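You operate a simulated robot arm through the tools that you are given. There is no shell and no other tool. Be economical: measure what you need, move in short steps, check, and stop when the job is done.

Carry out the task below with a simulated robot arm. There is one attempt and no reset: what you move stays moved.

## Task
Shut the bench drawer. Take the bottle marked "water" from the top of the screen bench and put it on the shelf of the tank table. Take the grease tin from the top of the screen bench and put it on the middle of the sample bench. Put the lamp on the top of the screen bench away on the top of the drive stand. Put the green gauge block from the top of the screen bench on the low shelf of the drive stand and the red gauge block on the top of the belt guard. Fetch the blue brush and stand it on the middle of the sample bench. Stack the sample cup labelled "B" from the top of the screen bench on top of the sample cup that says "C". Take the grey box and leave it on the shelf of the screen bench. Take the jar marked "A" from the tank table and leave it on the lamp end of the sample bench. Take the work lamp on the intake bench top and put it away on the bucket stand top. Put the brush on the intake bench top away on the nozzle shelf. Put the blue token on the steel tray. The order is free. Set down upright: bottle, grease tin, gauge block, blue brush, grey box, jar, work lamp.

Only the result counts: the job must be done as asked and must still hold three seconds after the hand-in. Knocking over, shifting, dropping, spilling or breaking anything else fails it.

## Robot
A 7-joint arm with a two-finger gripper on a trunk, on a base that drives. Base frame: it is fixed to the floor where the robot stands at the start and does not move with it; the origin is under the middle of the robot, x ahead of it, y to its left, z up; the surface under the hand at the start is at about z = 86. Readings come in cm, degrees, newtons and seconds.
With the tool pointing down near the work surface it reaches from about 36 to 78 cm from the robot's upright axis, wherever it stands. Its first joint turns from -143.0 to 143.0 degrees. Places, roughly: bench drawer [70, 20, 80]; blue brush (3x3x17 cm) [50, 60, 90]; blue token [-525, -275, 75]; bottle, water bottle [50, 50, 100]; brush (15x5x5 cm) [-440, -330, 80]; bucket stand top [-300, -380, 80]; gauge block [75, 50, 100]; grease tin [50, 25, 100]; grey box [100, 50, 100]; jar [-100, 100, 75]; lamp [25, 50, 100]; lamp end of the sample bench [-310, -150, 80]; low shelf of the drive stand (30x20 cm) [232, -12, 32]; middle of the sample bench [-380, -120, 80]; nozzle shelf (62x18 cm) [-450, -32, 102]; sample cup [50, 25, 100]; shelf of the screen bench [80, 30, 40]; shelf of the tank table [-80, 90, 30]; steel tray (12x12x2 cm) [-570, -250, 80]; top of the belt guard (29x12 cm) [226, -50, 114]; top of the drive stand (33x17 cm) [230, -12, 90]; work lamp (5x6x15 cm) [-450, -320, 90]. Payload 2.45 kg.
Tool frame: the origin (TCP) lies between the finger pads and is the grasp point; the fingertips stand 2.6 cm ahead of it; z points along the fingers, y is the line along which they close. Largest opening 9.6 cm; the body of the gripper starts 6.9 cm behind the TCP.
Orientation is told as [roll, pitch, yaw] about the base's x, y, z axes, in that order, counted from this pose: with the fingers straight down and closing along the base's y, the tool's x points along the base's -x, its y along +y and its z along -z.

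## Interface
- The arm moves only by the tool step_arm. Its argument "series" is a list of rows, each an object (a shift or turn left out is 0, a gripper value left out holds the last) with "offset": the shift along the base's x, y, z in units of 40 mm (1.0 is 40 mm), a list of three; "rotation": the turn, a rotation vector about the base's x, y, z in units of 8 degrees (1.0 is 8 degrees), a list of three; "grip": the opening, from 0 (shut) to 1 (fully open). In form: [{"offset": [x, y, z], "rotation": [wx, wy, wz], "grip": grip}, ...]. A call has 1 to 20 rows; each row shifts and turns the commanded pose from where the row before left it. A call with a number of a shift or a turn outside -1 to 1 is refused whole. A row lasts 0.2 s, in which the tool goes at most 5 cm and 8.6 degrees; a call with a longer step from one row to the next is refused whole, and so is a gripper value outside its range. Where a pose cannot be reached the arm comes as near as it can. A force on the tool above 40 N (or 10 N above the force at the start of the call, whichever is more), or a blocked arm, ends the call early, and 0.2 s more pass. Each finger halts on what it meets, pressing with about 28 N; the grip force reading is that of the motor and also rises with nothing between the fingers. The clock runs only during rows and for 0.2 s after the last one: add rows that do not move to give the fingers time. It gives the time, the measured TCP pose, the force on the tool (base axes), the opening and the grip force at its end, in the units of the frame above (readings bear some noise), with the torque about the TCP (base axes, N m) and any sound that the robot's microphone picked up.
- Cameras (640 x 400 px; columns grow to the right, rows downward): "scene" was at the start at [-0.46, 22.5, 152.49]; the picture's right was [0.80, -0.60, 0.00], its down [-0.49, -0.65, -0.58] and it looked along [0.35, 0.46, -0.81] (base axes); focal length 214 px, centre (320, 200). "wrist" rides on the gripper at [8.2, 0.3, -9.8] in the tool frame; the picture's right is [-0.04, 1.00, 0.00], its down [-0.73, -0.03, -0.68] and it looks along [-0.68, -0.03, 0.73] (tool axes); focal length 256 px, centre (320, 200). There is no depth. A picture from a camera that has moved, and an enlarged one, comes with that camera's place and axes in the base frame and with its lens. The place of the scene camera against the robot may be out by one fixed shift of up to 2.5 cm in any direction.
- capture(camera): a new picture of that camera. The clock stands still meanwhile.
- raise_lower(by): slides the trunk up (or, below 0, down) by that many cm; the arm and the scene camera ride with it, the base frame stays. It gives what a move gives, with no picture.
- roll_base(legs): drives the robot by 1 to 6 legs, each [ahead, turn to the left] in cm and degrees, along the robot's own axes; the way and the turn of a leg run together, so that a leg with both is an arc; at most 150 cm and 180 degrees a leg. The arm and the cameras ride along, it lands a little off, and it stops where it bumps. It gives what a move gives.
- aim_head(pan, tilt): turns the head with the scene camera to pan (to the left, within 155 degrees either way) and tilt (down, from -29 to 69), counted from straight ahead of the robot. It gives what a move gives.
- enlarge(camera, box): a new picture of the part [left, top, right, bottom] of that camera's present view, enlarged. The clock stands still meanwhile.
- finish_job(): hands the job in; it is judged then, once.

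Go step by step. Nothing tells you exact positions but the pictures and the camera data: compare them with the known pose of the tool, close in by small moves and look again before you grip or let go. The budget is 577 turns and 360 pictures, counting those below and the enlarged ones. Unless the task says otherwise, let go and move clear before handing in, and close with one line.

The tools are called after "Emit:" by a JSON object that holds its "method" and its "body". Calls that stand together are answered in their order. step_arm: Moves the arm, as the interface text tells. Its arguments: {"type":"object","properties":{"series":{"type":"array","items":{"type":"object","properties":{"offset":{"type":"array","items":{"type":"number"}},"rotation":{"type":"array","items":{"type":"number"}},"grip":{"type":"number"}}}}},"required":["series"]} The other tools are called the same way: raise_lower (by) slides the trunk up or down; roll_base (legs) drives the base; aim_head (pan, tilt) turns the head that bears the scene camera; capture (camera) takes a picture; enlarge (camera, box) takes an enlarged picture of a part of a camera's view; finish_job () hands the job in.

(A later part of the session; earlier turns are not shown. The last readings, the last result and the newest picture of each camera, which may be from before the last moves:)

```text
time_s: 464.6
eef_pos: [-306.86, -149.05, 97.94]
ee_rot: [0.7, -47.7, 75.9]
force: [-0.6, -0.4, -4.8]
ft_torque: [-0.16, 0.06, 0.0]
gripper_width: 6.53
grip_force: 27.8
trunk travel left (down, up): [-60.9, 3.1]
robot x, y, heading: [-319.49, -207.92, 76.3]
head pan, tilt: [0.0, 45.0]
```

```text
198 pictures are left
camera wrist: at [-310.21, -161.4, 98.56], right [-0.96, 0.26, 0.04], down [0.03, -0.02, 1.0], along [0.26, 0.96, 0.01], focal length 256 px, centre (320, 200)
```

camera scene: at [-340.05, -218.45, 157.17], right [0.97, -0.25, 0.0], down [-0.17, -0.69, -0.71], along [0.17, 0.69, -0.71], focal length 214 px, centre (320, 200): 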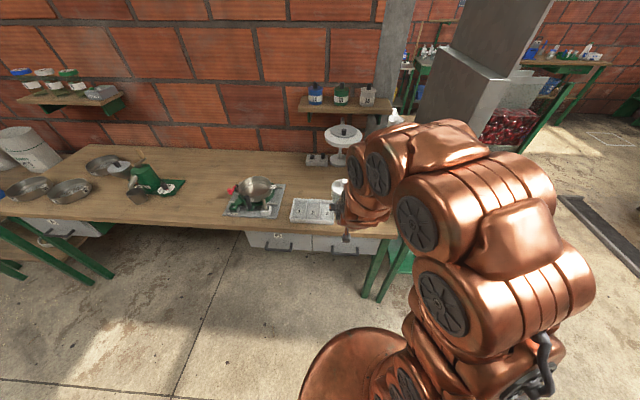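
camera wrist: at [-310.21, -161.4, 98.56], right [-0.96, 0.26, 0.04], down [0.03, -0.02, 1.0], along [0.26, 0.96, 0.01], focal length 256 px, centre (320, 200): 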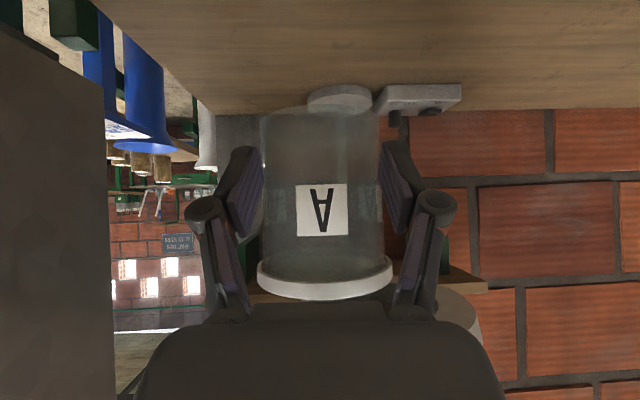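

Emit:
{"method": "step_arm", "body": {"series": [{"offset": [0.2, 0.7, -0.5]}, {"offset": [0.2, 0.7, -0.5]}, {"offset": [0.05, 0.25, -0.7]}, {"offset": [0, 0, -0.7]}, {}]}}

Emit:
{"method": "capture", "body": {"camera": "wrist"}}

```text
time_s: 465.8
eef_pos: [-305.11, -142.27, 88.33]
ee_rot: [0.6, -47.7, 75.9]
force: [-1.1, -0.5, -4.5]
ft_torque: [-0.18, 0.06, 0.01]
gripper_width: 6.52
grip_force: 27.9
trunk travel left (down, up): [-60.9, 3.1]
robot x, y, heading: [-319.0, -208.18, 76.1]
head pan, tilt: [0.0, 45.0]
```

```text
197 pictures are left
camera wrist: at [-308.36, -154.52, 88.94], right [-0.96, 0.26, 0.04], down [0.03, -0.02, 1.0], along [0.26, 0.96, 0.01], focal length 256 px, centre (320, 200)
```

wrist: 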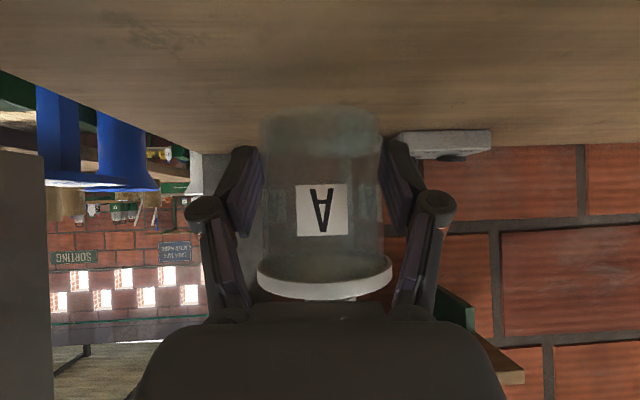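

Emit:
{"method": "step_arm", "body": {"series": [{"offset": [0, 0, -0.3]}, {"offset": [0, 0, -0.15]}, {"offset": [0, 0, -0.1]}, {"offset": [0, 0, -0.1]}, {}]}}

```text
time_s: 466.9
eef_pos: [-305.19, -142.31, 85.72]
ee_rot: [0.5, -47.7, 75.8]
force: [0.4, 0.2, -3.9]
ft_torque: [-0.2, 0.05, 0.01]
gripper_width: 6.5
grip_force: 28.2
trunk travel left (down, up): [-60.9, 3.1]
robot x, y, heading: [-319.09, -208.0, 76.2]
head pan, tilt: [0.0, 45.0]
```

Emit:
{"method": "step_arm", "body": {"series": [{"offset": [0, 0, -0.08]}, {"offset": [0, 0, -0.08]}, {"offset": [0, 0, -0.08]}, {}]}}

```text
time_s: 467.9
eef_pos: [-305.2, -142.24, 84.9]
ee_rot: [0.6, -47.6, 75.9]
force: [0.4, 0.1, -3.0]
ft_torque: [-0.17, 0.07, -0.01]
gripper_width: 6.52
grip_force: 28.3
trunk travel left (down, up): [-60.9, 3.1]
robot x, y, heading: [-319.42, -208.23, 76.0]
head pan, tilt: [0.0, 45.0]
```

Emit:
{"method": "step_arm", "body": {"series": [{"offset": [0, 0, -0.08]}, {"offset": [0, 0, -0.08]}, {}]}}

Emit:
{"method": "capture", "body": {"camera": "wrist"}}

```text
time_s: 468.8
eef_pos: [-305.14, -142.34, 84.3]
ee_rot: [0.6, -47.7, 75.9]
force: [-1.5, -3.7, 8.9]
ft_torque: [0.64, -0.15, 0.05]
gripper_width: 6.52
grip_force: 27.9
trunk travel left (down, up): [-60.9, 3.1]
robot x, y, heading: [-319.05, -208.04, 76.2]
head pan, tilt: [0.0, 45.0]
```

```text
196 pictures are left
camera wrist: at [-308.48, -154.67, 84.92], right [-0.96, 0.26, 0.04], down [0.03, -0.02, 1.0], along [0.26, 0.96, 0.01], focal length 256 px, centre (320, 200)
```

wrist: 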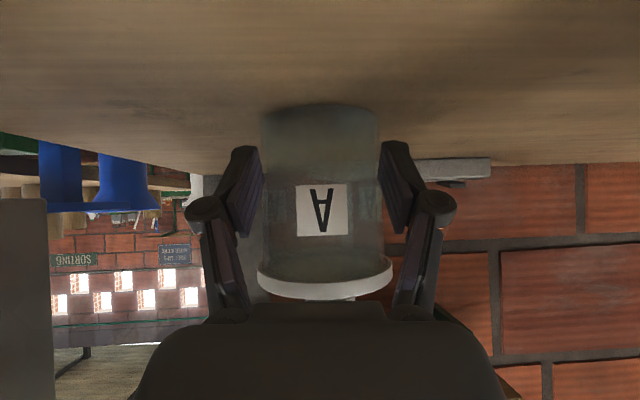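

Emit:
{"method": "step_arm", "body": {"series": [{"offset": [0, 0, 0.02], "grip": 1}, {"grip": 1}, {"grip": 1}, {"grip": 1}, {"offset": [-0.08, -0.27, 0.02]}, {"offset": [-0.14, -0.48, 0.02]}, {"offset": [-0.2, -0.7, 0.05]}, {"offset": [-0.2, -0.7, 0.4]}, {"offset": [-0.15, -0.5, 0.8]}, {"offset": [0, 0, 0.9]}, {"offset": [0, 0, 0.9]}, {}]}}

Emit:
{"method": "capture", "body": {"camera": "wrist"}}

```text
time_s: 471.4
eef_pos: [-307.71, -149.7, 96.36]
ee_rot: [0.7, -47.7, 75.8]
force: [-0.6, -0.5, -0.5]
ft_torque: [-0.01, -0.02, 0.01]
gripper_width: 9.61
grip_force: 0.1
out of reach, approached as far as the arm can: row 8, 9
trunk travel left (down, up): [-60.9, 3.1]
robot x, y, heading: [-318.99, -207.64, 76.0]
head pan, tilt: [0.0, 45.0]
```

```text
195 pictures are left
camera wrist: at [-310.99, -162.0, 96.83], right [-0.96, 0.26, 0.04], down [0.03, -0.02, 1.0], along [0.26, 0.96, 0.01], focal length 256 px, centre (320, 200)
```

wrist: 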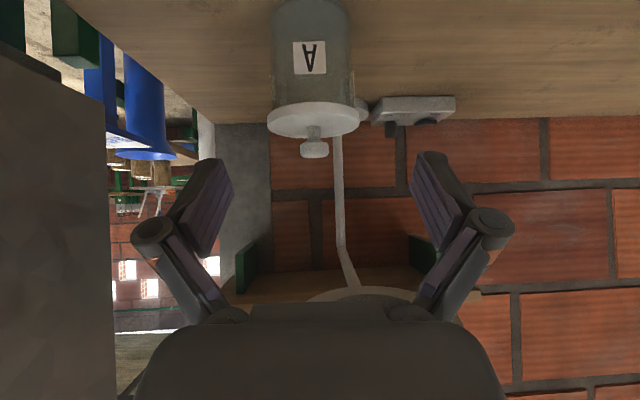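

Jar A stands at the lamp end. Next the intake bench items; I upright the tool and drive over to look.

Emit:
{"method": "step_arm", "body": {"series": [{"offset": [0, 0, 0.7], "rotation": [-0.96, 0.25, 0]}, {"offset": [0, 0, 0.7], "rotation": [-0.96, 0.25, 0]}, {"offset": [0, 0, 0.5], "rotation": [-0.96, 0.25, 0]}, {"offset": [-0.2, -0.6, 0], "rotation": [-0.96, 0.25, 0]}, {"offset": [-0.2, -0.7, 0], "rotation": [-0.96, 0.25, 0]}, {"offset": [-0.2, -0.7, 0], "rotation": [-0.96, 0.25, 0]}, {}]}}

Emit:
{"method": "roll_base", "body": {"legs": [[-15, 0], [0, 112], [40, 0]]}}

Emit:
{"method": "aim_head", "body": {"pan": 25, "tilt": 30}}

Emit:
{"method": "capture", "body": {"camera": "scene"}}

```text
time_s: 472.9
eef_pos: [-310.2, -157.86, 103.94]
ee_rot: [1.0, -0.1, 75.7]
force: [0.8, -0.4, 0.6]
ft_torque: [0.0, -0.01, -0.01]
gripper_width: 9.63
grip_force: 0.0
trunk travel left (down, up): [-60.9, 3.1]
robot x, y, heading: [-318.9, -207.94, 75.9]
head pan, tilt: [0.0, 45.0]
```

```text
time_s: 481.1
eef_pos: [-413.04, -236.94, 104.07]
ee_rot: [0.9, -0.1, -173.2]
force: [-0.2, 0.5, -0.3]
ft_torque: [-0.02, 0.03, 0.01]
gripper_width: 9.58
grip_force: 0.1
trunk travel left (down, up): [-60.9, 3.1]
robot x, y, heading: [-362.84, -227.01, -173.1]
head pan, tilt: [0.0, 45.0]
```

```text
time_s: 481.9
eef_pos: [-413.01, -236.83, 103.99]
ee_rot: [1.0, -0.1, -173.3]
force: [1.3, 0.0, 0.8]
ft_torque: [0.02, 0.01, -0.04]
gripper_width: 9.62
grip_force: 0.0
trunk travel left (down, up): [-60.9, 3.1]
robot x, y, heading: [-362.73, -227.35, -172.9]
head pan, tilt: [25.0, 30.0]
```

```text
194 pictures are left
camera scene: at [-363.21, -251.08, 159.43], right [-0.53, 0.85, 0.0], down [0.42, 0.27, -0.87], along [-0.73, -0.46, -0.5], focal length 214 px, centre (320, 200)
```

scene: 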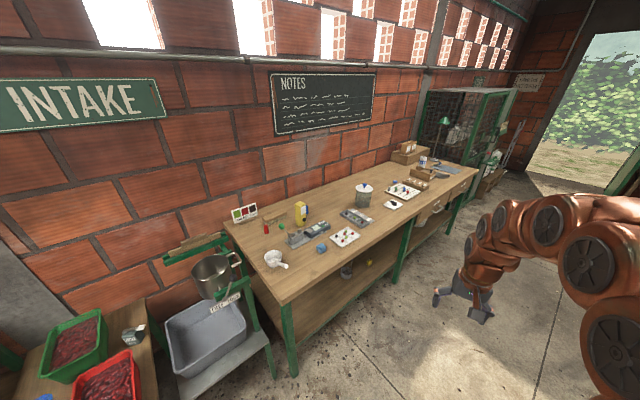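

Emit:
{"method": "enlarge", "body": {"camera": "scene", "box": [220, 170, 360, 290]}}

Emit:
{"method": "enlarge", "body": {"camera": "scene", "box": [340, 120, 480, 230]}}

Emit:
{"method": "aim_head", "body": {"pan": 95, "tilt": 30}}

Emit:
{"method": "capture", "body": {"camera": "scene"}}

```text
3.33 times, centred on (290, 230) of scene
camera zoom: at [-363.21, -251.08, 159.43], right [-0.53, 0.85, 0.0], down [0.42, 0.27, -0.87], along [-0.73, -0.46, -0.5], focal length 715 px, centre (420, 100)
```

zoom: 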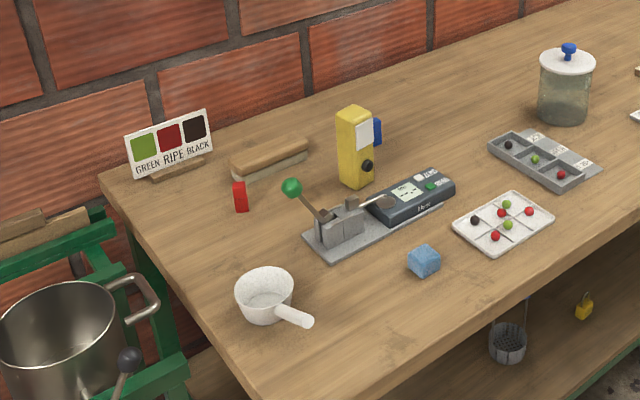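

```text
3.64 times, centred on (410, 175) of scene
camera zoom: at [-363.21, -251.08, 159.43], right [-0.53, 0.85, 0.0], down [0.42, 0.27, -0.87], along [-0.73, -0.46, -0.5], focal length 780 px, centre (-7, 291)
```

zoom: 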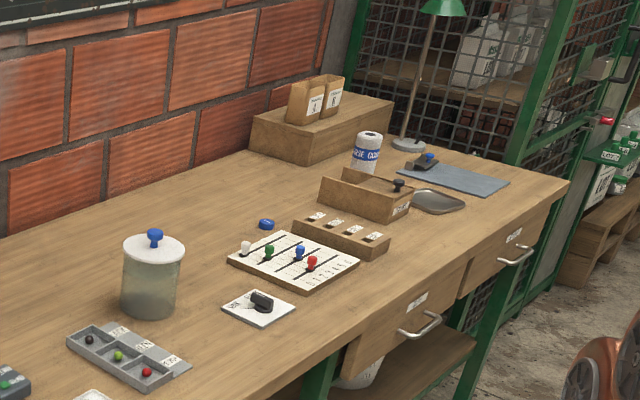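

```text
time_s: 483.4
eef_pos: [-412.97, -236.8, 103.87]
ee_rot: [1.0, 0.1, -173.3]
force: [-0.4, -0.1, -0.7]
ft_torque: [-0.03, 0.02, 0.02]
gripper_width: 9.65
grip_force: 0.0
trunk travel left (down, up): [-60.9, 3.1]
robot x, y, heading: [-363.08, -227.07, -172.9]
head pan, tilt: [95.0, 30.0]
```

```text
191 pictures are left
camera scene: at [-353.66, -255.13, 159.43], right [-0.98, -0.21, 0.0], down [-0.1, 0.49, -0.87], along [0.18, -0.85, -0.5], focal length 214 px, centre (320, 200)
```

scene: 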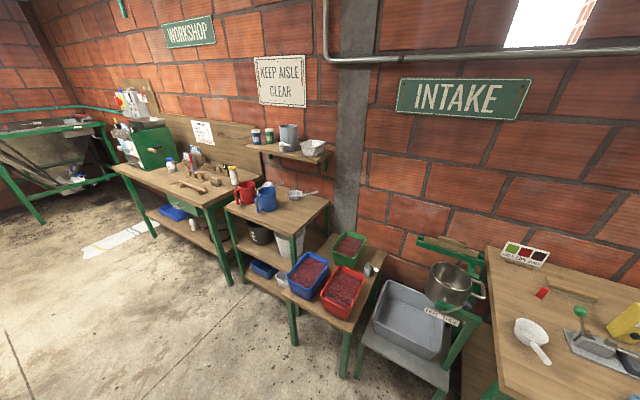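

Emit:
{"method": "roll_base", "body": {"legs": [[0, 17], [66, 0], [0, 48]]}}

Emit:
{"method": "capture", "body": {"camera": "wrist"}}

Emit:
{"method": "aim_head", "body": {"pan": 0, "tilt": 45}}

Emit:
{"method": "capture", "body": {"camera": "scene"}}

```text
time_s: 490.2
eef_pos: [-437.43, -304.39, 103.87]
ee_rot: [0.9, -0.1, -108.5]
force: [0.4, 1.0, -0.4]
ft_torque: [-0.01, 0.02, 0.0]
gripper_width: 9.6
grip_force: 0.1
trunk travel left (down, up): [-60.9, 3.1]
robot x, y, heading: [-424.92, -255.25, -108.6]
head pan, tilt: [95.0, 30.0]
```

```text
190 pictures are left
camera wrist: at [-434.67, -296.54, 113.71], right [0.93, -0.36, 0.02], down [-0.27, -0.68, 0.68], along [-0.23, -0.64, -0.73], focal length 256 px, centre (320, 200)
```

wrist: 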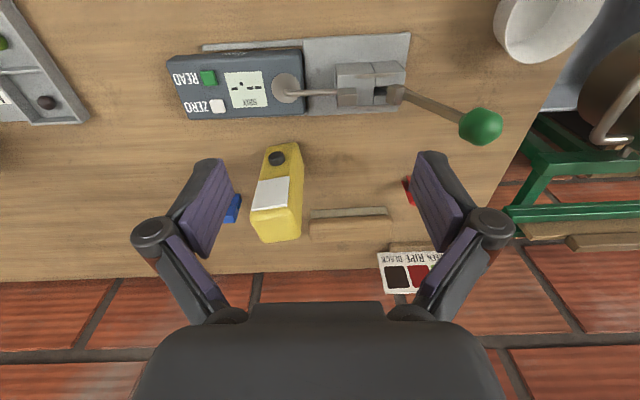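

```text
time_s: 491.9
eef_pos: [-437.35, -304.26, 103.89]
ee_rot: [1.0, -0.2, -108.6]
force: [0.0, 0.5, 0.7]
ft_torque: [0.01, 0.01, 0.02]
gripper_width: 9.59
grip_force: 0.1
trunk travel left (down, up): [-60.9, 3.1]
robot x, y, heading: [-424.51, -255.33, -108.2]
head pan, tilt: [0.0, 45.0]
```

```text
189 pictures are left
camera scene: at [-408.15, -265.12, 157.17], right [-0.95, 0.31, 0.0], down [0.22, 0.67, -0.71], along [-0.22, -0.67, -0.71], focal length 214 px, centre (320, 200)
```

scene: 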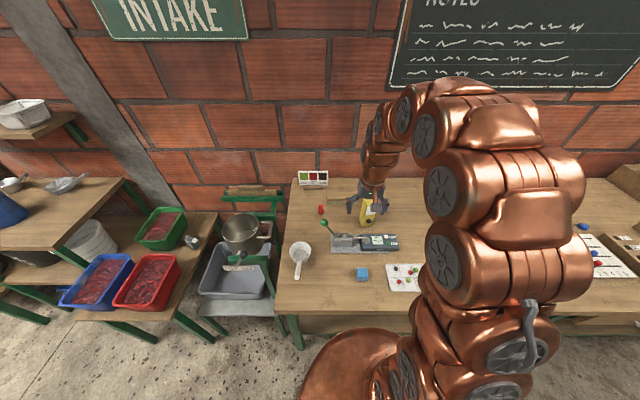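

Emit:
{"method": "enlarge", "body": {"camera": "wrist", "box": [180, 120, 420, 280]}}

```text
2.50 times, centred on (300, 200) of wrist
camera zoom: at [-434.67, -296.54, 113.71], right [0.93, -0.36, 0.02], down [-0.27, -0.68, 0.68], along [-0.23, -0.64, -0.73], focal length 640 px, centre (370, 200)
```

zoom: 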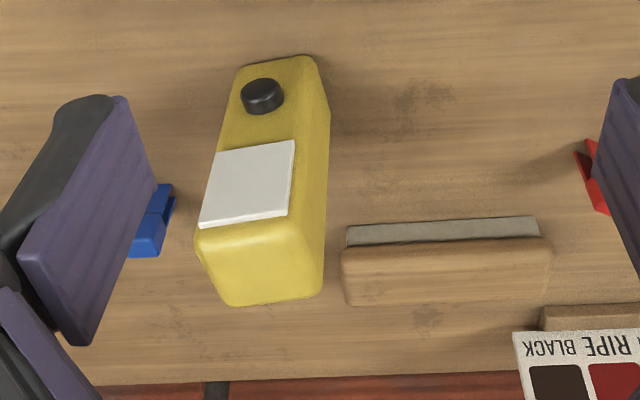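

Emit:
{"method": "step_arm", "body": {"series": [{"offset": [-0.78, -0.6, 0], "rotation": [0, 0, 0.75]}, {"offset": [-0.78, -0.8, 0], "rotation": [0, 0, 0.75]}, {"offset": [-0.77, -0.8, 0]}, {"offset": [0, -0.6, -0.2]}, {}]}}

Emit:
{"method": "capture", "body": {"camera": "wrist"}}

```text
time_s: 493.1
eef_pos: [-446.92, -315.33, 102.86]
ee_rot: [1.0, -0.1, -96.6]
force: [0.2, 0.4, -0.1]
ft_torque: [0.03, 0.02, 0.01]
gripper_width: 9.58
grip_force: 0.1
trunk travel left (down, up): [-60.9, 3.1]
robot x, y, heading: [-424.86, -255.15, -108.3]
head pan, tilt: [0.0, 45.0]
```

```text
187 pictures are left
camera wrist: at [-445.63, -307.23, 112.76], right [0.99, -0.15, 0.02], down [-0.12, -0.72, 0.68], along [-0.09, -0.67, -0.73], focal length 256 px, centre (320, 200)
```

wrist: 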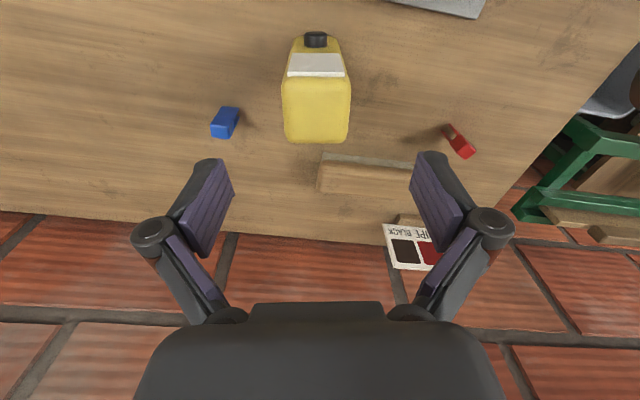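

Emit:
{"method": "step_arm", "body": {"series": [{"offset": [0, 0, -0.9]}, {"offset": [0, 0, -0.9]}, {"offset": [0, 0, -0.9]}, {"offset": [0, 0, -0.6]}, {}]}}

Emit:
{"method": "capture", "body": {"camera": "wrist"}}

```text
time_s: 494.3
eef_pos: [-446.88, -315.6, 90.05]
ee_rot: [1.0, -0.3, -96.6]
force: [0.5, 0.3, 0.0]
ft_torque: [0.0, -0.06, 0.02]
gripper_width: 9.6
grip_force: 0.1
trunk travel left (down, up): [-60.9, 3.1]
robot x, y, heading: [-425.11, -254.82, -108.3]
head pan, tilt: [0.0, 45.0]
```

```text
186 pictures are left
camera wrist: at [-445.69, -307.39, 99.75], right [0.99, -0.16, 0.02], down [-0.12, -0.72, 0.68], along [-0.09, -0.67, -0.73], focal length 256 px, centre (320, 200)
```

wrist: 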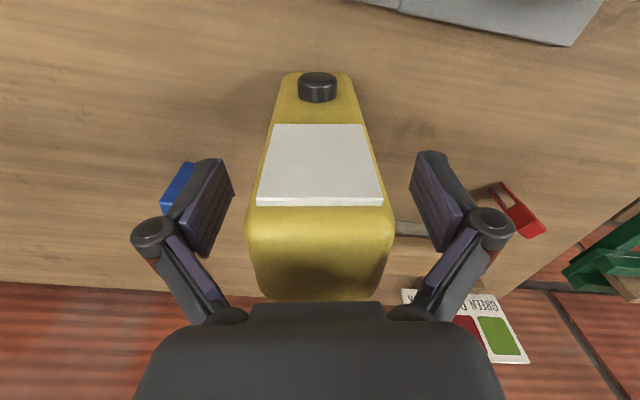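

Emit:
{"method": "step_arm", "body": {"series": [{"grip": 0}, {"grip": 0}, {"grip": 0}, {"grip": 0}, {"grip": 0}, {"grip": 0}, {"offset": [0, 0, 0.15]}, {"offset": [0, 0, 0.3]}, {"offset": [0, 0, 0.5]}, {"offset": [0, 0, 0.6]}, {"offset": [0, 0, 0.7]}, {"offset": [0, 0, 0.7]}, {}]}}

Emit:
{"method": "capture", "body": {"camera": "wrist"}}

```text
time_s: 497.1
eef_pos: [-446.73, -315.44, 101.84]
ee_rot: [1.0, -0.2, -96.6]
force: [0.4, 0.2, -1.9]
ft_torque: [0.03, 0.04, -0.03]
gripper_width: 4.99
grip_force: 27.4
trunk travel left (down, up): [-60.9, 3.1]
robot x, y, heading: [-424.44, -255.08, -108.3]
head pan, tilt: [0.0, 45.0]
```

```text
185 pictures are left
camera wrist: at [-445.55, -307.29, 111.55], right [0.99, -0.15, 0.02], down [-0.12, -0.72, 0.68], along [-0.09, -0.67, -0.73], focal length 256 px, centre (320, 200)
```

wrist: 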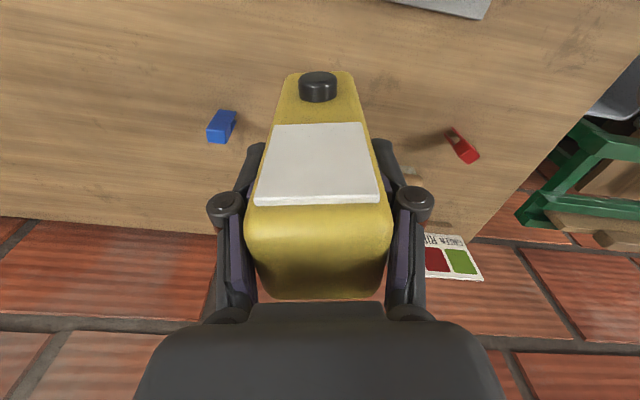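

Emit:
{"method": "step_arm", "body": {"series": [{"offset": [0.2, 0.6, 0.6]}, {"offset": [0.2, 0.8, 0.6]}, {"offset": [0.2, 0.8, 0.3]}, {"offset": [0.2, 0.8, 0]}, {"offset": [0.2, 0.8, 0]}, {"offset": [0.2, 0.6, 0]}, {}]}}

Emit:
{"method": "roll_base", "body": {"legs": [[-8, 0], [0, 93], [110, 0], [0, -75]]}}

Emit:
{"method": "aim_head", "body": {"pan": 0, "tilt": 40}}

Emit:
{"method": "capture", "body": {"camera": "scene"}}

```text
time_s: 498.7
eef_pos: [-442.04, -297.94, 107.67]
ee_rot: [0.9, -0.1, -96.6]
force: [-0.2, 0.0, -2.1]
ft_torque: [0.0, 0.0, -0.01]
gripper_width: 5.0
grip_force: 27.9
trunk travel left (down, up): [-60.9, 3.1]
robot x, y, heading: [-424.51, -255.32, -108.4]
head pan, tilt: [0.0, 45.0]
```

```text
time_s: 512.0
eef_pos: [-324.63, -325.62, 107.6]
ee_rot: [1.0, -0.1, -80.9]
force: [0.6, 0.0, -1.9]
ft_torque: [-0.02, -0.02, 0.01]
gripper_width: 4.96
grip_force: 27.9
trunk travel left (down, up): [-60.9, 3.1]
robot x, y, heading: [-319.51, -279.6, -92.6]
head pan, tilt: [0.0, 45.0]
```

```text
time_s: 512.6
eef_pos: [-324.68, -325.65, 107.69]
ee_rot: [1.0, -0.1, -80.9]
force: [0.1, 0.1, -3.0]
ft_torque: [0.06, -0.02, 0.01]
gripper_width: 4.98
grip_force: 27.9
trunk travel left (down, up): [-60.9, 3.1]
robot x, y, heading: [-319.29, -279.6, -92.6]
head pan, tilt: [0.0, 40.0]
```

```text
184 pictures are left
camera scene: at [-301.37, -285.38, 157.89], right [-1.0, 0.04, 0.0], down [0.03, 0.64, -0.77], along [-0.03, -0.77, -0.64], focal length 214 px, centre (320, 200)
```

scene: 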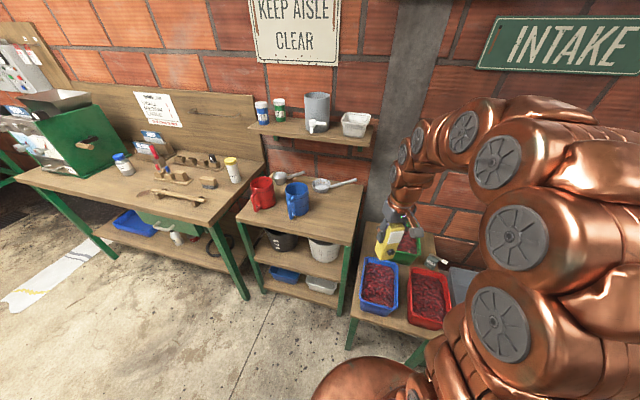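

Emit:
{"method": "enlarge", "body": {"camera": "scene", "box": [220, 150, 400, 270]}}

```text
3.33 times, centred on (310, 210) of scene
camera zoom: at [-301.37, -285.38, 157.89], right [-1.0, 0.04, 0.0], down [0.03, 0.64, -0.77], along [-0.03, -0.77, -0.64], focal length 715 px, centre (353, 167)
```

zoom: 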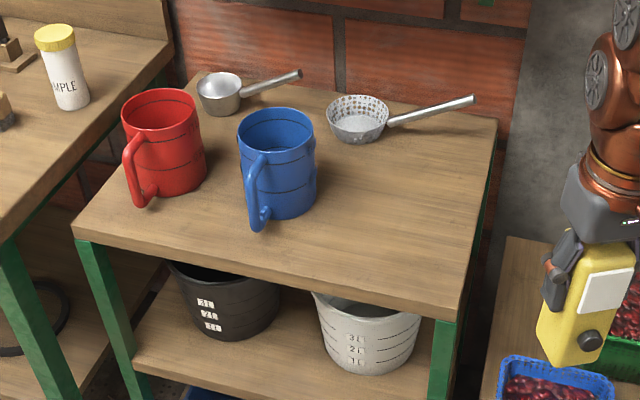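

Emit:
{"method": "roll_base", "body": {"legs": [[0, 60], [34, 0], [0, -60], [4, 0]]}}

Emit:
{"method": "capture", "body": {"camera": "wrist"}}

```text
time_s: 520.7
eef_pos: [-293.95, -347.86, 107.68]
ee_rot: [1.0, -0.2, -79.1]
force: [-0.2, 0.5, -2.6]
ft_torque: [0.03, 0.02, 0.0]
gripper_width: 4.99
grip_force: 28.2
trunk travel left (down, up): [-60.9, 3.1]
robot x, y, heading: [-290.41, -301.5, -90.6]
head pan, tilt: [0.0, 40.0]
```

```text
182 pictures are left
camera wrist: at [-295.34, -339.71, 117.45], right [0.99, 0.15, 0.02], down [0.1, -0.73, 0.68], along [0.11, -0.67, -0.73], focal length 256 px, centre (320, 200)
```

wrist: 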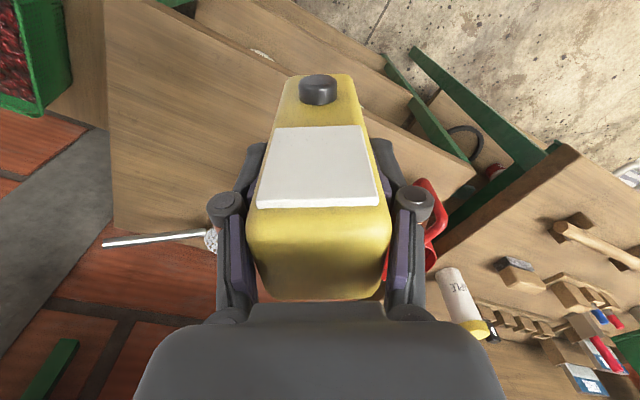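

Emit:
{"method": "step_arm", "body": {"series": [{"offset": [-0.7, -0.5, 0]}, {"offset": [-0.7, -0.6, 0]}, {"offset": [-0.7, -0.6, 0]}, {"offset": [-0.7, -0.7, -0.2]}, {"offset": [-0.7, -0.7, -0.4]}, {"offset": [-0.25, -0.7, -0.6]}, {}]}}

Emit:
{"method": "capture", "body": {"camera": "wrist"}}

Emit:
{"method": "enlarge", "body": {"camera": "scene", "box": [240, 130, 440, 270]}}

```text
time_s: 522.3
eef_pos: [-309.02, -362.98, 102.89]
ee_rot: [1.0, -0.2, -79.3]
force: [0.4, 0.0, -2.0]
ft_torque: [0.01, 0.01, 0.01]
gripper_width: 4.98
grip_force: 27.9
trunk travel left (down, up): [-60.9, 3.1]
robot x, y, heading: [-290.42, -301.62, -90.8]
head pan, tilt: [0.0, 40.0]
```

```text
181 pictures are left
camera wrist: at [-310.33, -354.95, 112.66], right [0.99, 0.15, 0.02], down [0.1, -0.73, 0.68], along [0.11, -0.67, -0.73], focal length 256 px, centre (320, 200)
```

wrist: 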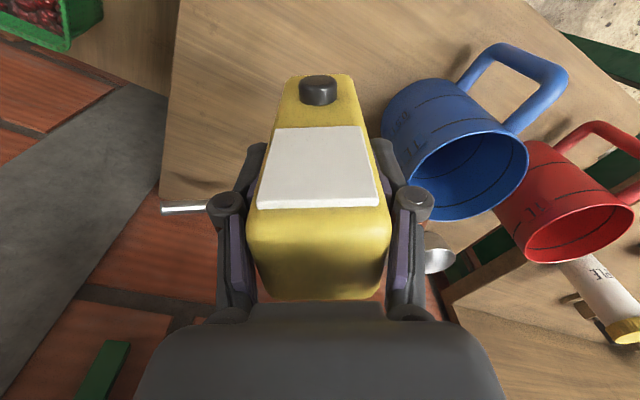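

```text
2.86 times, centred on (340, 200) of scene
camera zoom: at [-272.05, -306.84, 157.9], right [-1.0, 0.01, 0.0], down [0.01, 0.64, -0.77], along [-0.01, -0.77, -0.64], focal length 613 px, centre (263, 200)
```

zoom: 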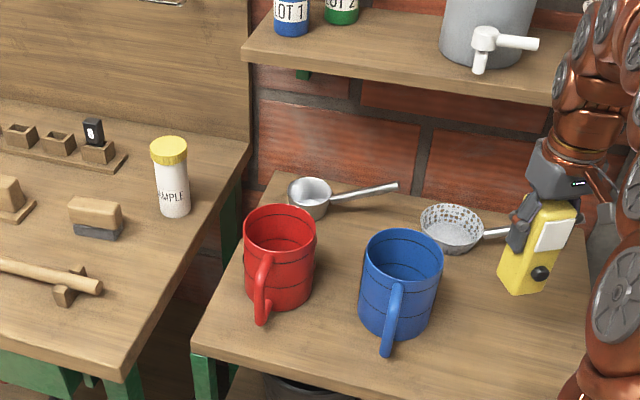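

Emit:
{"method": "step_arm", "body": {"series": [{"offset": [-0.2, 0, -0.8]}, {"offset": [0, 0, -0.8]}, {"offset": [0, 0, -0.8]}, {"offset": [0, 0, -0.2]}, {}]}}

Emit:
{"method": "capture", "body": {"camera": "wrist"}}

```text
time_s: 523.5
eef_pos: [-309.81, -363.05, 92.5]
ee_rot: [1.0, -0.2, -79.2]
force: [0.7, -0.1, -1.6]
ft_torque: [0.01, 0.0, 0.03]
gripper_width: 4.95
grip_force: 28.2
trunk travel left (down, up): [-60.9, 3.1]
robot x, y, heading: [-290.27, -301.66, -90.6]
head pan, tilt: [0.0, 40.0]
```

```text
179 pictures are left
camera wrist: at [-311.14, -355.04, 102.31], right [0.99, 0.15, 0.02], down [0.1, -0.73, 0.68], along [0.11, -0.67, -0.73], focal length 256 px, centre (320, 200)
```

wrist: 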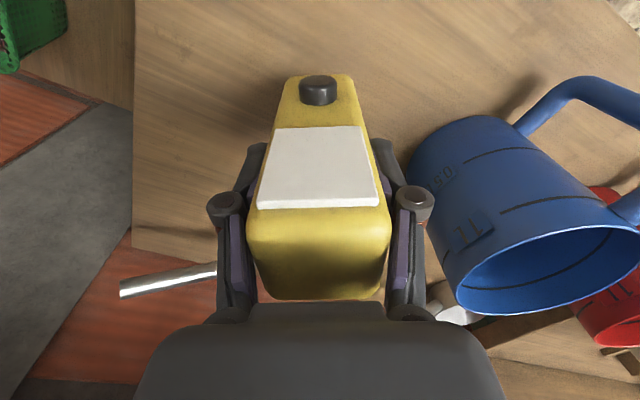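

Emit:
{"method": "step_arm", "body": {"series": [{"offset": [0, 0, -0.2]}, {"offset": [0, 0, -0.12]}, {"offset": [0, 0, -0.1]}, {"offset": [0, 0, -0.08]}, {}]}}

```text
time_s: 524.7
eef_pos: [-309.82, -362.94, 90.47]
ee_rot: [0.8, -0.1, -79.2]
force: [-1.1, 0.1, -2.2]
ft_torque: [-0.03, 0.02, -0.01]
gripper_width: 4.97
grip_force: 28.5
trunk travel left (down, up): [-60.9, 3.1]
robot x, y, heading: [-290.32, -301.5, -90.8]
head pan, tilt: [0.0, 40.0]
```

Emit:
{"method": "step_arm", "body": {"series": [{"offset": [0, 0, -0.08]}, {"offset": [0, 0, -0.08]}, {"offset": [0, 0, -0.08]}, {}]}}

```text
time_s: 525.5
eef_pos: [-309.89, -363.12, 90.17]
ee_rot: [0.7, -0.6, -79.1]
force: [2.2, 2.4, 22.8]
ft_torque: [0.75, 0.59, -0.11]
gripper_width: 4.98
grip_force: 27.6
trunk travel left (down, up): [-60.9, 3.1]
robot x, y, heading: [-290.28, -301.54, -90.7]
head pan, tilt: [0.0, 40.0]
stopped in row 3: the force on the tool passed its limit at 44 N (the readings are from after the stop); the commanded pose is now the measured one
```

Emit:
{"method": "step_arm", "body": {"series": [{"grip": 0.7}, {"grip": 0.7}, {"grip": 0.7}, {"offset": [0, 0, 0.5]}, {"offset": [0, 0, 0.8]}, {"offset": [0, 0, 0.9]}, {"offset": [0, 0, 0.9]}, {"offset": [0, 0, 0.9]}, {}]}}

Emit:
{"method": "capture", "body": {"camera": "wrist"}}

Emit:
{"method": "enlarge", "body": {"camera": "scene", "box": [240, 130, 440, 270]}}

```text
time_s: 527.5
eef_pos: [-309.66, -363.18, 105.79]
ee_rot: [0.8, -0.3, -79.1]
force: [0.0, 0.1, -0.4]
ft_torque: [-0.02, 0.01, 0.02]
gripper_width: 6.71
grip_force: 0.1
trunk travel left (down, up): [-60.9, 3.1]
robot x, y, heading: [-290.22, -301.56, -90.7]
head pan, tilt: [0.0, 40.0]
```

```text
178 pictures are left
camera wrist: at [-311.01, -355.09, 115.64], right [0.99, 0.15, 0.01], down [0.1, -0.72, 0.68], along [0.11, -0.67, -0.73], focal length 256 px, centre (320, 200)
```

wrist: 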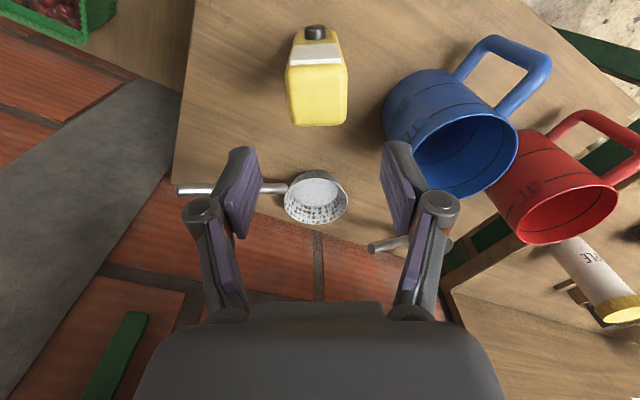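

```text
2.86 times, centred on (340, 200) of scene
camera zoom: at [-272.03, -306.8, 157.9], right [-1.0, 0.01, 0.0], down [0.01, 0.64, -0.77], along [-0.01, -0.77, -0.64], focal length 613 px, centre (263, 200)
```

zoom: 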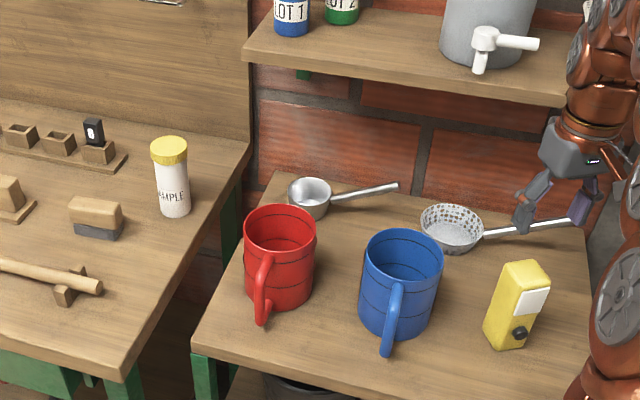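

Work lamp stands on the bucket stand. Next the blue token; I retract and drive to the far part of the intake bench.

Emit:
{"method": "step_arm", "body": {"series": [{"offset": [0.5, 0.5, 0.3]}, {"offset": [0.6, 0.6, 0.2]}, {"offset": [0.7, 0.6, 0]}, {"offset": [0.7, 0.6, 0]}, {"offset": [0.7, 0.6, 0]}, {"offset": [0.7, 0.5, 0]}, {}]}}

Emit:
{"method": "roll_base", "body": {"legs": [[-25, 0], [0, -103], [120, 0], [112, 0], [0, 86]]}}

Emit:
{"method": "aim_head", "body": {"pan": 0, "tilt": 45}}

Emit:
{"method": "capture", "body": {"camera": "scene"}}

Emit:
{"method": "capture", "body": {"camera": "wrist"}}

```text
time_s: 529.1
eef_pos: [-294.42, -349.37, 108.04]
ee_rot: [0.7, -0.4, -79.1]
force: [0.3, 0.1, 0.7]
ft_torque: [-0.02, 0.04, -0.02]
gripper_width: 6.72
grip_force: 0.2
trunk travel left (down, up): [-60.9, 3.1]
robot x, y, heading: [-290.64, -301.7, -91.1]
head pan, tilt: [0.0, 40.0]
```

```text
time_s: 550.0
eef_pos: [-532.22, -259.04, 107.97]
ee_rot: [0.9, -0.5, -97.8]
force: [0.2, 0.3, -0.4]
ft_torque: [-0.01, 0.03, -0.01]
gripper_width: 6.72
grip_force: 0.1
trunk travel left (down, up): [-60.9, 3.1]
robot x, y, heading: [-512.97, -214.74, -109.1]
head pan, tilt: [0.0, 40.0]
```

```text
time_s: 550.6
eef_pos: [-532.15, -259.06, 107.89]
ee_rot: [0.8, -0.4, -97.7]
force: [-0.5, 0.6, 0.2]
ft_torque: [-0.02, -0.03, -0.01]
gripper_width: 6.74
grip_force: 0.0
trunk travel left (down, up): [-60.9, 3.1]
robot x, y, heading: [-513.53, -214.81, -109.4]
head pan, tilt: [0.0, 45.0]
```

```text
176 pictures are left
camera scene: at [-496.85, -225.31, 157.17], right [-0.94, 0.33, 0.0], down [0.23, 0.67, -0.71], along [-0.23, -0.67, -0.71], focal length 214 px, centre (320, 200)
```

scene: 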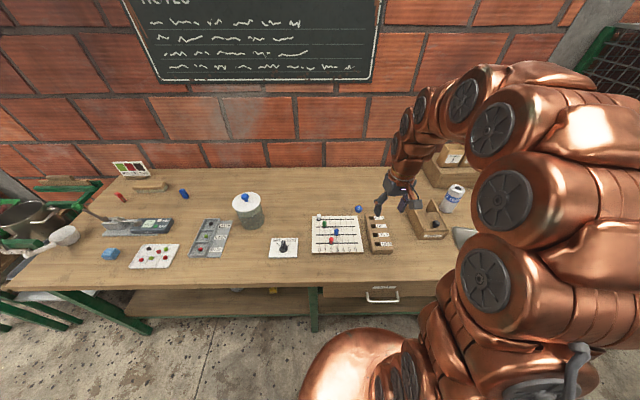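

```text
175 pictures are left
camera wrist: at [-530.83, -250.91, 117.8], right [0.98, -0.17, 0.01], down [-0.14, -0.72, 0.68], along [-0.11, -0.68, -0.73], focal length 256 px, centre (320, 200)
```

wrist: 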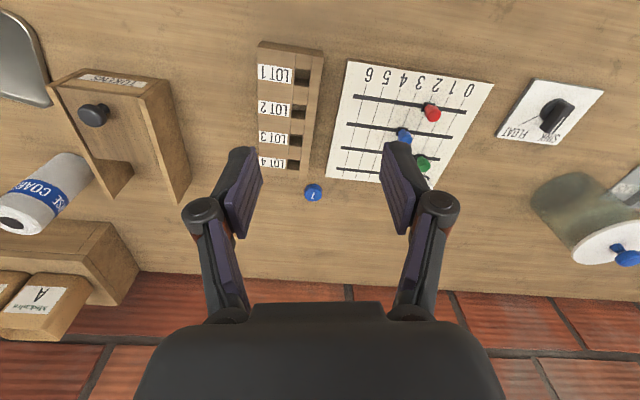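

Emit:
{"method": "roll_base", "body": {"legs": [[8, 0]]}}

Emit:
{"method": "step_arm", "body": {"series": [{"offset": [-0.1, -0.7, -0.3], "rotation": [0, 0, -0.65]}, {"offset": [-0.1, -0.7, -0.5], "rotation": [0, 0, -0.65]}, {"offset": [0, -0.7, -0.7]}, {"offset": [0, -0.7, -0.7]}, {}]}}

Emit:
{"method": "capture", "body": {"camera": "wrist"}}

```text
time_s: 551.7
eef_pos: [-534.72, -266.61, 108.07]
ee_rot: [0.8, -0.4, -97.7]
force: [-0.7, 0.2, 0.1]
ft_torque: [-0.03, 0.0, 0.05]
gripper_width: 6.71
grip_force: 0.1
trunk travel left (down, up): [-60.9, 3.1]
robot x, y, heading: [-515.99, -222.43, -109.2]
head pan, tilt: [0.0, 45.0]
```

```text
time_s: 552.9
eef_pos: [-535.6, -277.99, 99.19]
ee_rot: [0.7, -0.3, -108.2]
force: [0.3, -0.3, -0.1]
ft_torque: [0.02, 0.0, 0.02]
gripper_width: 6.72
grip_force: 0.0
trunk travel left (down, up): [-60.9, 3.1]
robot x, y, heading: [-515.67, -222.61, -109.2]
head pan, tilt: [0.0, 45.0]
```

```text
174 pictures are left
camera wrist: at [-532.83, -270.08, 108.92], right [0.94, -0.35, 0.01], down [-0.26, -0.68, 0.68], along [-0.23, -0.64, -0.73], focal length 256 px, centre (320, 200)
```

wrist: 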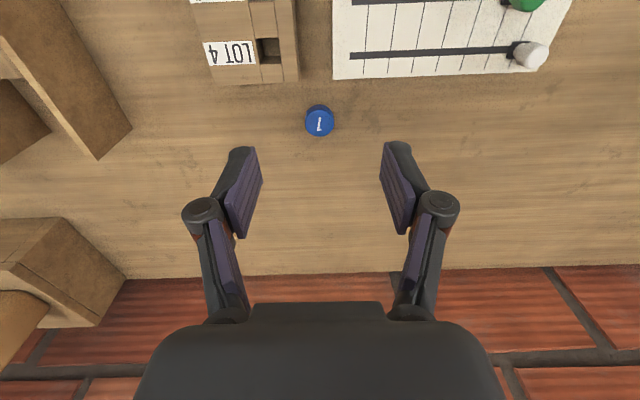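

Emit:
{"method": "step_arm", "body": {"series": [{"offset": [-0.21, -0.65, -0.7]}, {"offset": [-0.21, -0.65, -0.7]}, {"offset": [0, 0, -0.8]}, {"offset": [0, 0, -0.8]}, {"offset": [0, 0, -0.6]}, {}]}}

Emit:
{"method": "capture", "body": {"camera": "wrist"}}

```text
time_s: 554.3
eef_pos: [-537.3, -283.17, 84.94]
ee_rot: [0.8, -0.4, -108.1]
force: [-1.1, -1.0, 0.4]
ft_torque: [0.01, 0.01, -0.01]
gripper_width: 6.72
grip_force: 0.0
trunk travel left (down, up): [-60.9, 3.1]
robot x, y, heading: [-515.87, -222.16, -109.3]
head pan, tilt: [0.0, 45.0]
```

```text
173 pictures are left
camera wrist: at [-534.51, -275.37, 94.74], right [0.94, -0.35, 0.01], down [-0.26, -0.68, 0.68], along [-0.23, -0.64, -0.73], focal length 256 px, centre (320, 200)
```

wrist: 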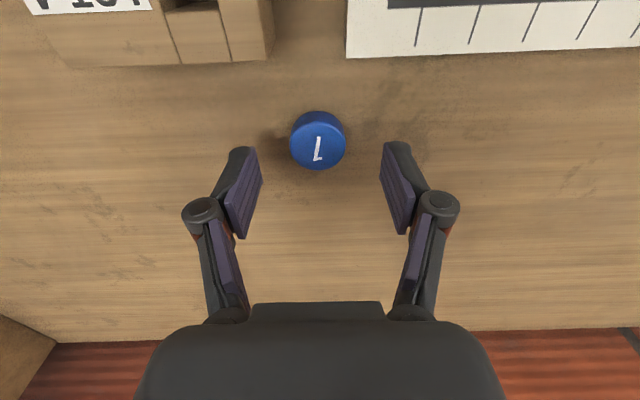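

Emit:
{"method": "step_arm", "body": {"series": [{"offset": [0, 0, -0.4]}, {"offset": [0, 0, -0.2]}, {}, {"grip": 0}, {"grip": 0}, {"grip": 0}, {"grip": 0}, {"grip": 0}, {"grip": 0}]}}

Emit:
{"method": "step_arm", "body": {"series": [{"offset": [0, 0, 0.2]}, {"offset": [0, 0, 0.4]}, {"offset": [0, 0, 0.6]}, {"offset": [0, 0, 0.8]}, {"offset": [0, 0, 0.8]}, {}]}}

Emit:
{"method": "capture", "body": {"camera": "wrist"}}

```text
time_s: 556.3
eef_pos: [-537.37, -283.03, 82.64]
ee_rot: [0.8, -0.5, -108.2]
force: [-8.3, -0.3, 18.7]
ft_torque: [0.2, 0.4, 0.11]
gripper_width: 3.21
grip_force: 28.4
trunk travel left (down, up): [-60.9, 3.1]
robot x, y, heading: [-515.89, -222.48, -109.1]
head pan, tilt: [0.0, 45.0]
```

```text
time_s: 557.7
eef_pos: [-537.26, -283.05, 93.7]
ee_rot: [0.8, -0.3, -108.1]
force: [0.3, -0.2, -0.7]
ft_torque: [-0.02, 0.0, 0.0]
gripper_width: 3.22
grip_force: 28.2
trunk travel left (down, up): [-60.9, 3.1]
robot x, y, heading: [-515.99, -222.26, -109.3]
head pan, tilt: [0.0, 45.0]
```

```text
172 pictures are left
camera wrist: at [-534.51, -275.32, 103.49], right [0.94, -0.35, 0.01], down [-0.26, -0.68, 0.68], along [-0.23, -0.64, -0.73], focal length 256 px, centre (320, 200)
```

wrist: 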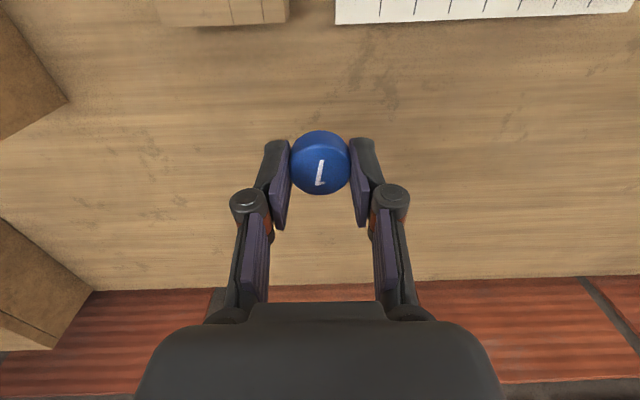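

Emit:
{"method": "step_arm", "body": {"series": [{"offset": [0, 0.2, 0.8]}, {"offset": [0, 0.3, 0.8]}, {"offset": [-0.3, 0.6, 0.6], "rotation": [0, 0, -0.7]}, {"offset": [-0.5, 0.7, 0], "rotation": [0, 0, -0.8]}, {"offset": [-0.6, 0.7, 0], "rotation": [0, 0, -0.8]}, {"offset": [-0.7, 0.6, 0], "rotation": [0, 0, -0.8]}, {"offset": [-0.8, 0.6, 0], "rotation": [0, 0, -0.8]}, {"offset": [-0.8, 0.5, 0], "rotation": [0, 0, -0.8]}, {"offset": [-0.8, 0.4, 0], "rotation": [0, 0, -0.8]}, {}]}}

Emit:
{"method": "capture", "body": {"camera": "wrist"}}

```text
time_s: 559.9
eef_pos: [-555.26, -264.57, 102.51]
ee_rot: [0.8, -0.4, -152.1]
force: [-0.4, -1.0, 0.1]
ft_torque: [0.01, -0.03, -0.01]
gripper_width: 3.17
grip_force: 27.8
trunk travel left (down, up): [-60.9, 3.1]
robot x, y, heading: [-515.76, -222.61, -109.5]
head pan, tilt: [0.0, 45.0]
```

```text
171 pictures are left
camera wrist: at [-547.83, -260.91, 112.21], right [0.43, -0.9, 0.01], down [-0.66, -0.31, 0.68], along [-0.61, -0.3, -0.73], focal length 256 px, centre (320, 200)
```

wrist: 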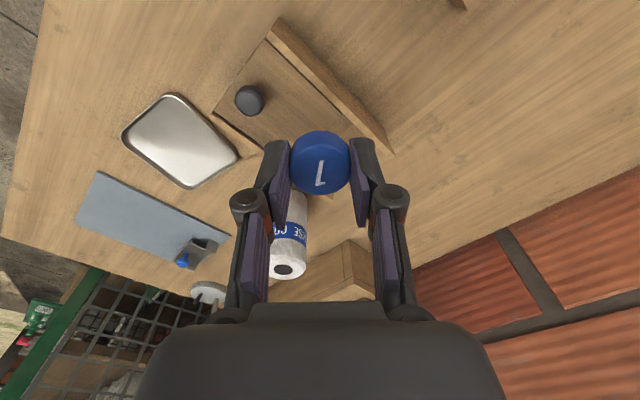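

Emit:
{"method": "step_arm", "body": {"series": [{"offset": [-0.86, 0.64, 0]}, {"offset": [-0.86, 0.64, 0]}, {"offset": [-0.86, 0.64, 0]}, {"offset": [-0.86, 0.64, 0]}, {"offset": [-0.86, 0.64, 0]}, {"offset": [0, 0, -0.8]}, {"offset": [0, 0, -0.8]}, {}]}}

Emit:
{"method": "capture", "body": {"camera": "wrist"}}

```text
time_s: 561.7
eef_pos: [-572.64, -251.86, 95.95]
ee_rot: [0.8, -0.5, -152.1]
force: [-0.7, 0.2, 0.0]
ft_torque: [-0.01, 0.02, -0.02]
gripper_width: 3.19
grip_force: 28.3
trunk travel left (down, up): [-60.9, 3.1]
robot x, y, heading: [-515.97, -222.39, -109.2]
head pan, tilt: [0.0, 45.0]
```

```text
170 pictures are left
camera wrist: at [-565.21, -248.12, 105.68], right [0.43, -0.9, 0.01], down [-0.66, -0.31, 0.68], along [-0.61, -0.31, -0.73], focal length 256 px, centre (320, 200)
```

wrist: 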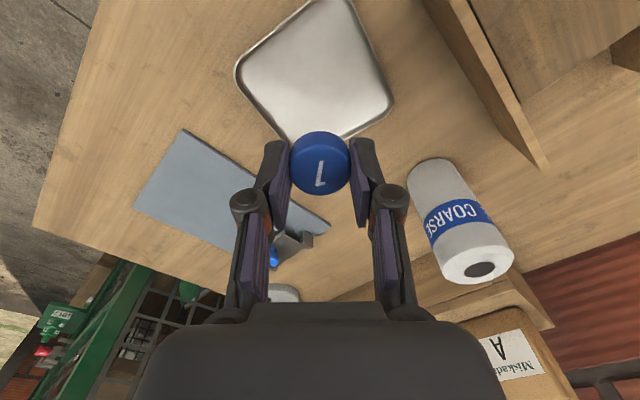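

Emit:
{"method": "step_arm", "body": {"series": [{"offset": [0.1, 0.1, -0.9]}, {"offset": [0, 0, -0.9]}, {"offset": [0, 0, -0.8]}, {"offset": [0, 0, -0.3]}, {"offset": [0, 0, -0.1]}, {}]}}

Emit:
{"method": "capture", "body": {"camera": "wrist"}}

```text
time_s: 563.1
eef_pos: [-572.21, -251.37, 83.96]
ee_rot: [0.8, -0.4, -152.2]
force: [0.4, -0.6, -0.4]
ft_torque: [-0.01, -0.04, 0.02]
gripper_width: 3.19
grip_force: 28.1
trunk travel left (down, up): [-60.9, 3.1]
robot x, y, heading: [-515.73, -222.65, -109.4]
head pan, tilt: [0.0, 45.0]
```

```text
169 pictures are left
camera wrist: at [-564.73, -247.72, 93.82], right [0.43, -0.9, 0.01], down [-0.66, -0.31, 0.68], along [-0.61, -0.31, -0.73], focal length 256 px, centre (320, 200)
```

wrist: 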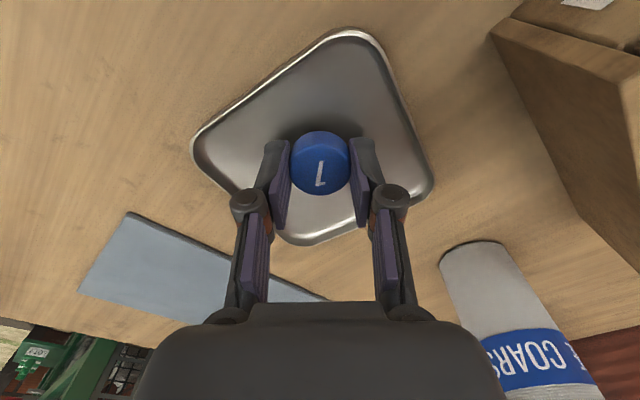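

Centred over the tray; I lower to contact and let go.

Emit:
{"method": "step_arm", "body": {"series": [{"offset": [0, 0, -0.07]}, {"offset": [0, 0, -0.06]}, {}]}}

```text
time_s: 563.9
eef_pos: [-572.08, -251.4, 83.54]
ee_rot: [0.8, -0.3, -152.2]
force: [0.1, -0.9, 0.2]
ft_torque: [0.02, 0.0, -0.01]
gripper_width: 3.21
grip_force: 27.9
trunk travel left (down, up): [-60.9, 3.1]
robot x, y, heading: [-515.67, -222.1, -109.4]
head pan, tilt: [0.0, 45.0]
```

Emit:
{"method": "step_arm", "body": {"series": [{"offset": [0, 0, -0.07]}, {"offset": [0, 0, -0.06]}, {}]}}

```text
time_s: 564.7
eef_pos: [-572.06, -251.44, 83.0]
ee_rot: [0.8, -0.4, -152.0]
force: [0.2, -0.4, 2.9]
ft_torque: [0.02, 0.03, -0.05]
gripper_width: 3.21
grip_force: 27.7
trunk travel left (down, up): [-60.9, 3.1]
robot x, y, heading: [-515.91, -222.43, -109.3]
head pan, tilt: [0.0, 45.0]
```

Emit:
{"method": "step_arm", "body": {"series": [{"grip": 0.5}, {"grip": 0.5}, {"grip": 0.5}, {"offset": [0, 0, 0.4]}, {"offset": [0, 0, 0.8]}, {"offset": [0, 0, 0.9]}, {"offset": [0, 0, 0.9]}, {"offset": [0, 0, 0.9]}, {"offset": [0, 0, 0.9]}, {}]}}

Emit:
{"method": "capture", "body": {"camera": "wrist"}}

```text
time_s: 566.9
eef_pos: [-572.02, -251.23, 102.37]
ee_rot: [0.7, -0.3, -152.1]
force: [-1.1, 0.4, -0.2]
ft_torque: [-0.01, -0.01, 0.0]
gripper_width: 4.79
grip_force: 0.1
trunk travel left (down, up): [-60.9, 3.1]
robot x, y, heading: [-515.97, -222.41, -109.3]
head pan, tilt: [0.0, 45.0]
```

```text
168 pictures are left
camera wrist: at [-564.68, -247.61, 112.13], right [0.43, -0.9, 0.01], down [-0.66, -0.31, 0.68], along [-0.61, -0.31, -0.73], focal length 256 px, centre (320, 200)
```

wrist: 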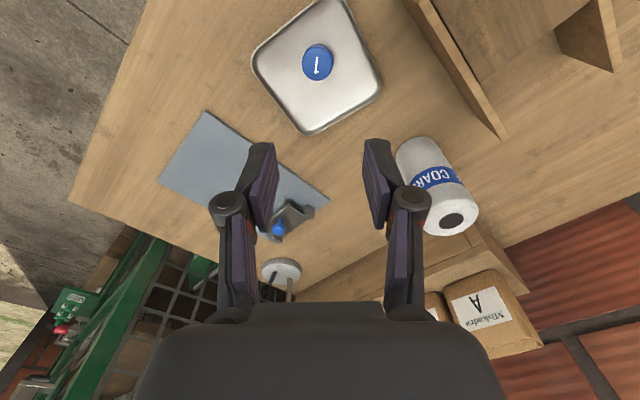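

Token lies on the tray. Now the brush on the intake bench.

Emit:
{"method": "step_arm", "body": {"series": [{"offset": [0.6, 0, 0.4], "rotation": [0, 0, 0.8]}, {"offset": [0.8, -0.2, 0.4], "rotation": [0, 0, 0.8]}, {"offset": [0.8, -0.2, 0.4], "rotation": [0, 0, 0.8]}, {"offset": [0.8, -0.3, 0], "rotation": [0, 0, 0.8]}, {"offset": [0.8, -0.3, 0], "rotation": [0, 0, 0.8]}, {"offset": [0.8, -0.3, 0], "rotation": [0, 0, 0.8]}, {"offset": [0.8, -0.3, 0], "rotation": [0, 0, 0.7]}, {}]}}

Emit:
{"method": "roll_base", "body": {"legs": [[-15, 0], [0, 91], [94, 0], [0, -90]]}}

Emit:
{"method": "capture", "body": {"camera": "wrist"}}

```text
time_s: 568.7
eef_pos: [-550.61, -258.04, 106.89]
ee_rot: [0.8, -0.4, -108.0]
force: [0.3, -0.5, -0.1]
ft_torque: [0.0, -0.03, 0.03]
gripper_width: 4.84
grip_force: 0.0
trunk travel left (down, up): [-60.9, 3.1]
robot x, y, heading: [-515.73, -222.12, -109.2]
head pan, tilt: [0.0, 45.0]
```

```text
time_s: 582.4
eef_pos: [-455.6, -273.3, 106.96]
ee_rot: [0.7, -0.3, -108.3]
force: [0.6, -1.1, -0.2]
ft_torque: [0.01, 0.05, -0.01]
gripper_width: 4.79
grip_force: 0.0
trunk travel left (down, up): [-60.9, 3.1]
robot x, y, heading: [-421.09, -237.61, -109.5]
head pan, tilt: [0.0, 45.0]
```

```text
167 pictures are left
camera wrist: at [-452.79, -265.51, 116.7], right [0.94, -0.35, 0.01], down [-0.27, -0.68, 0.68], along [-0.23, -0.64, -0.73], focal length 256 px, centre (320, 200)
```

wrist: 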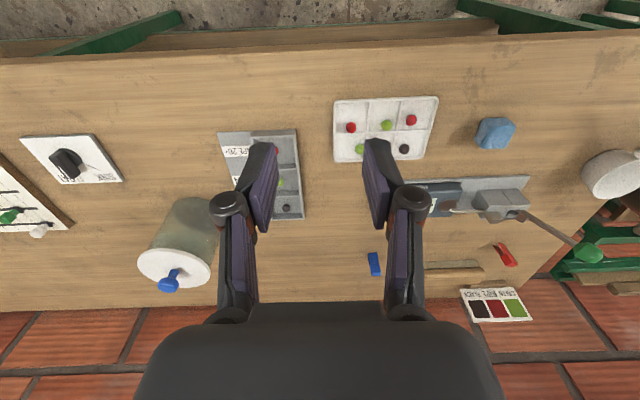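

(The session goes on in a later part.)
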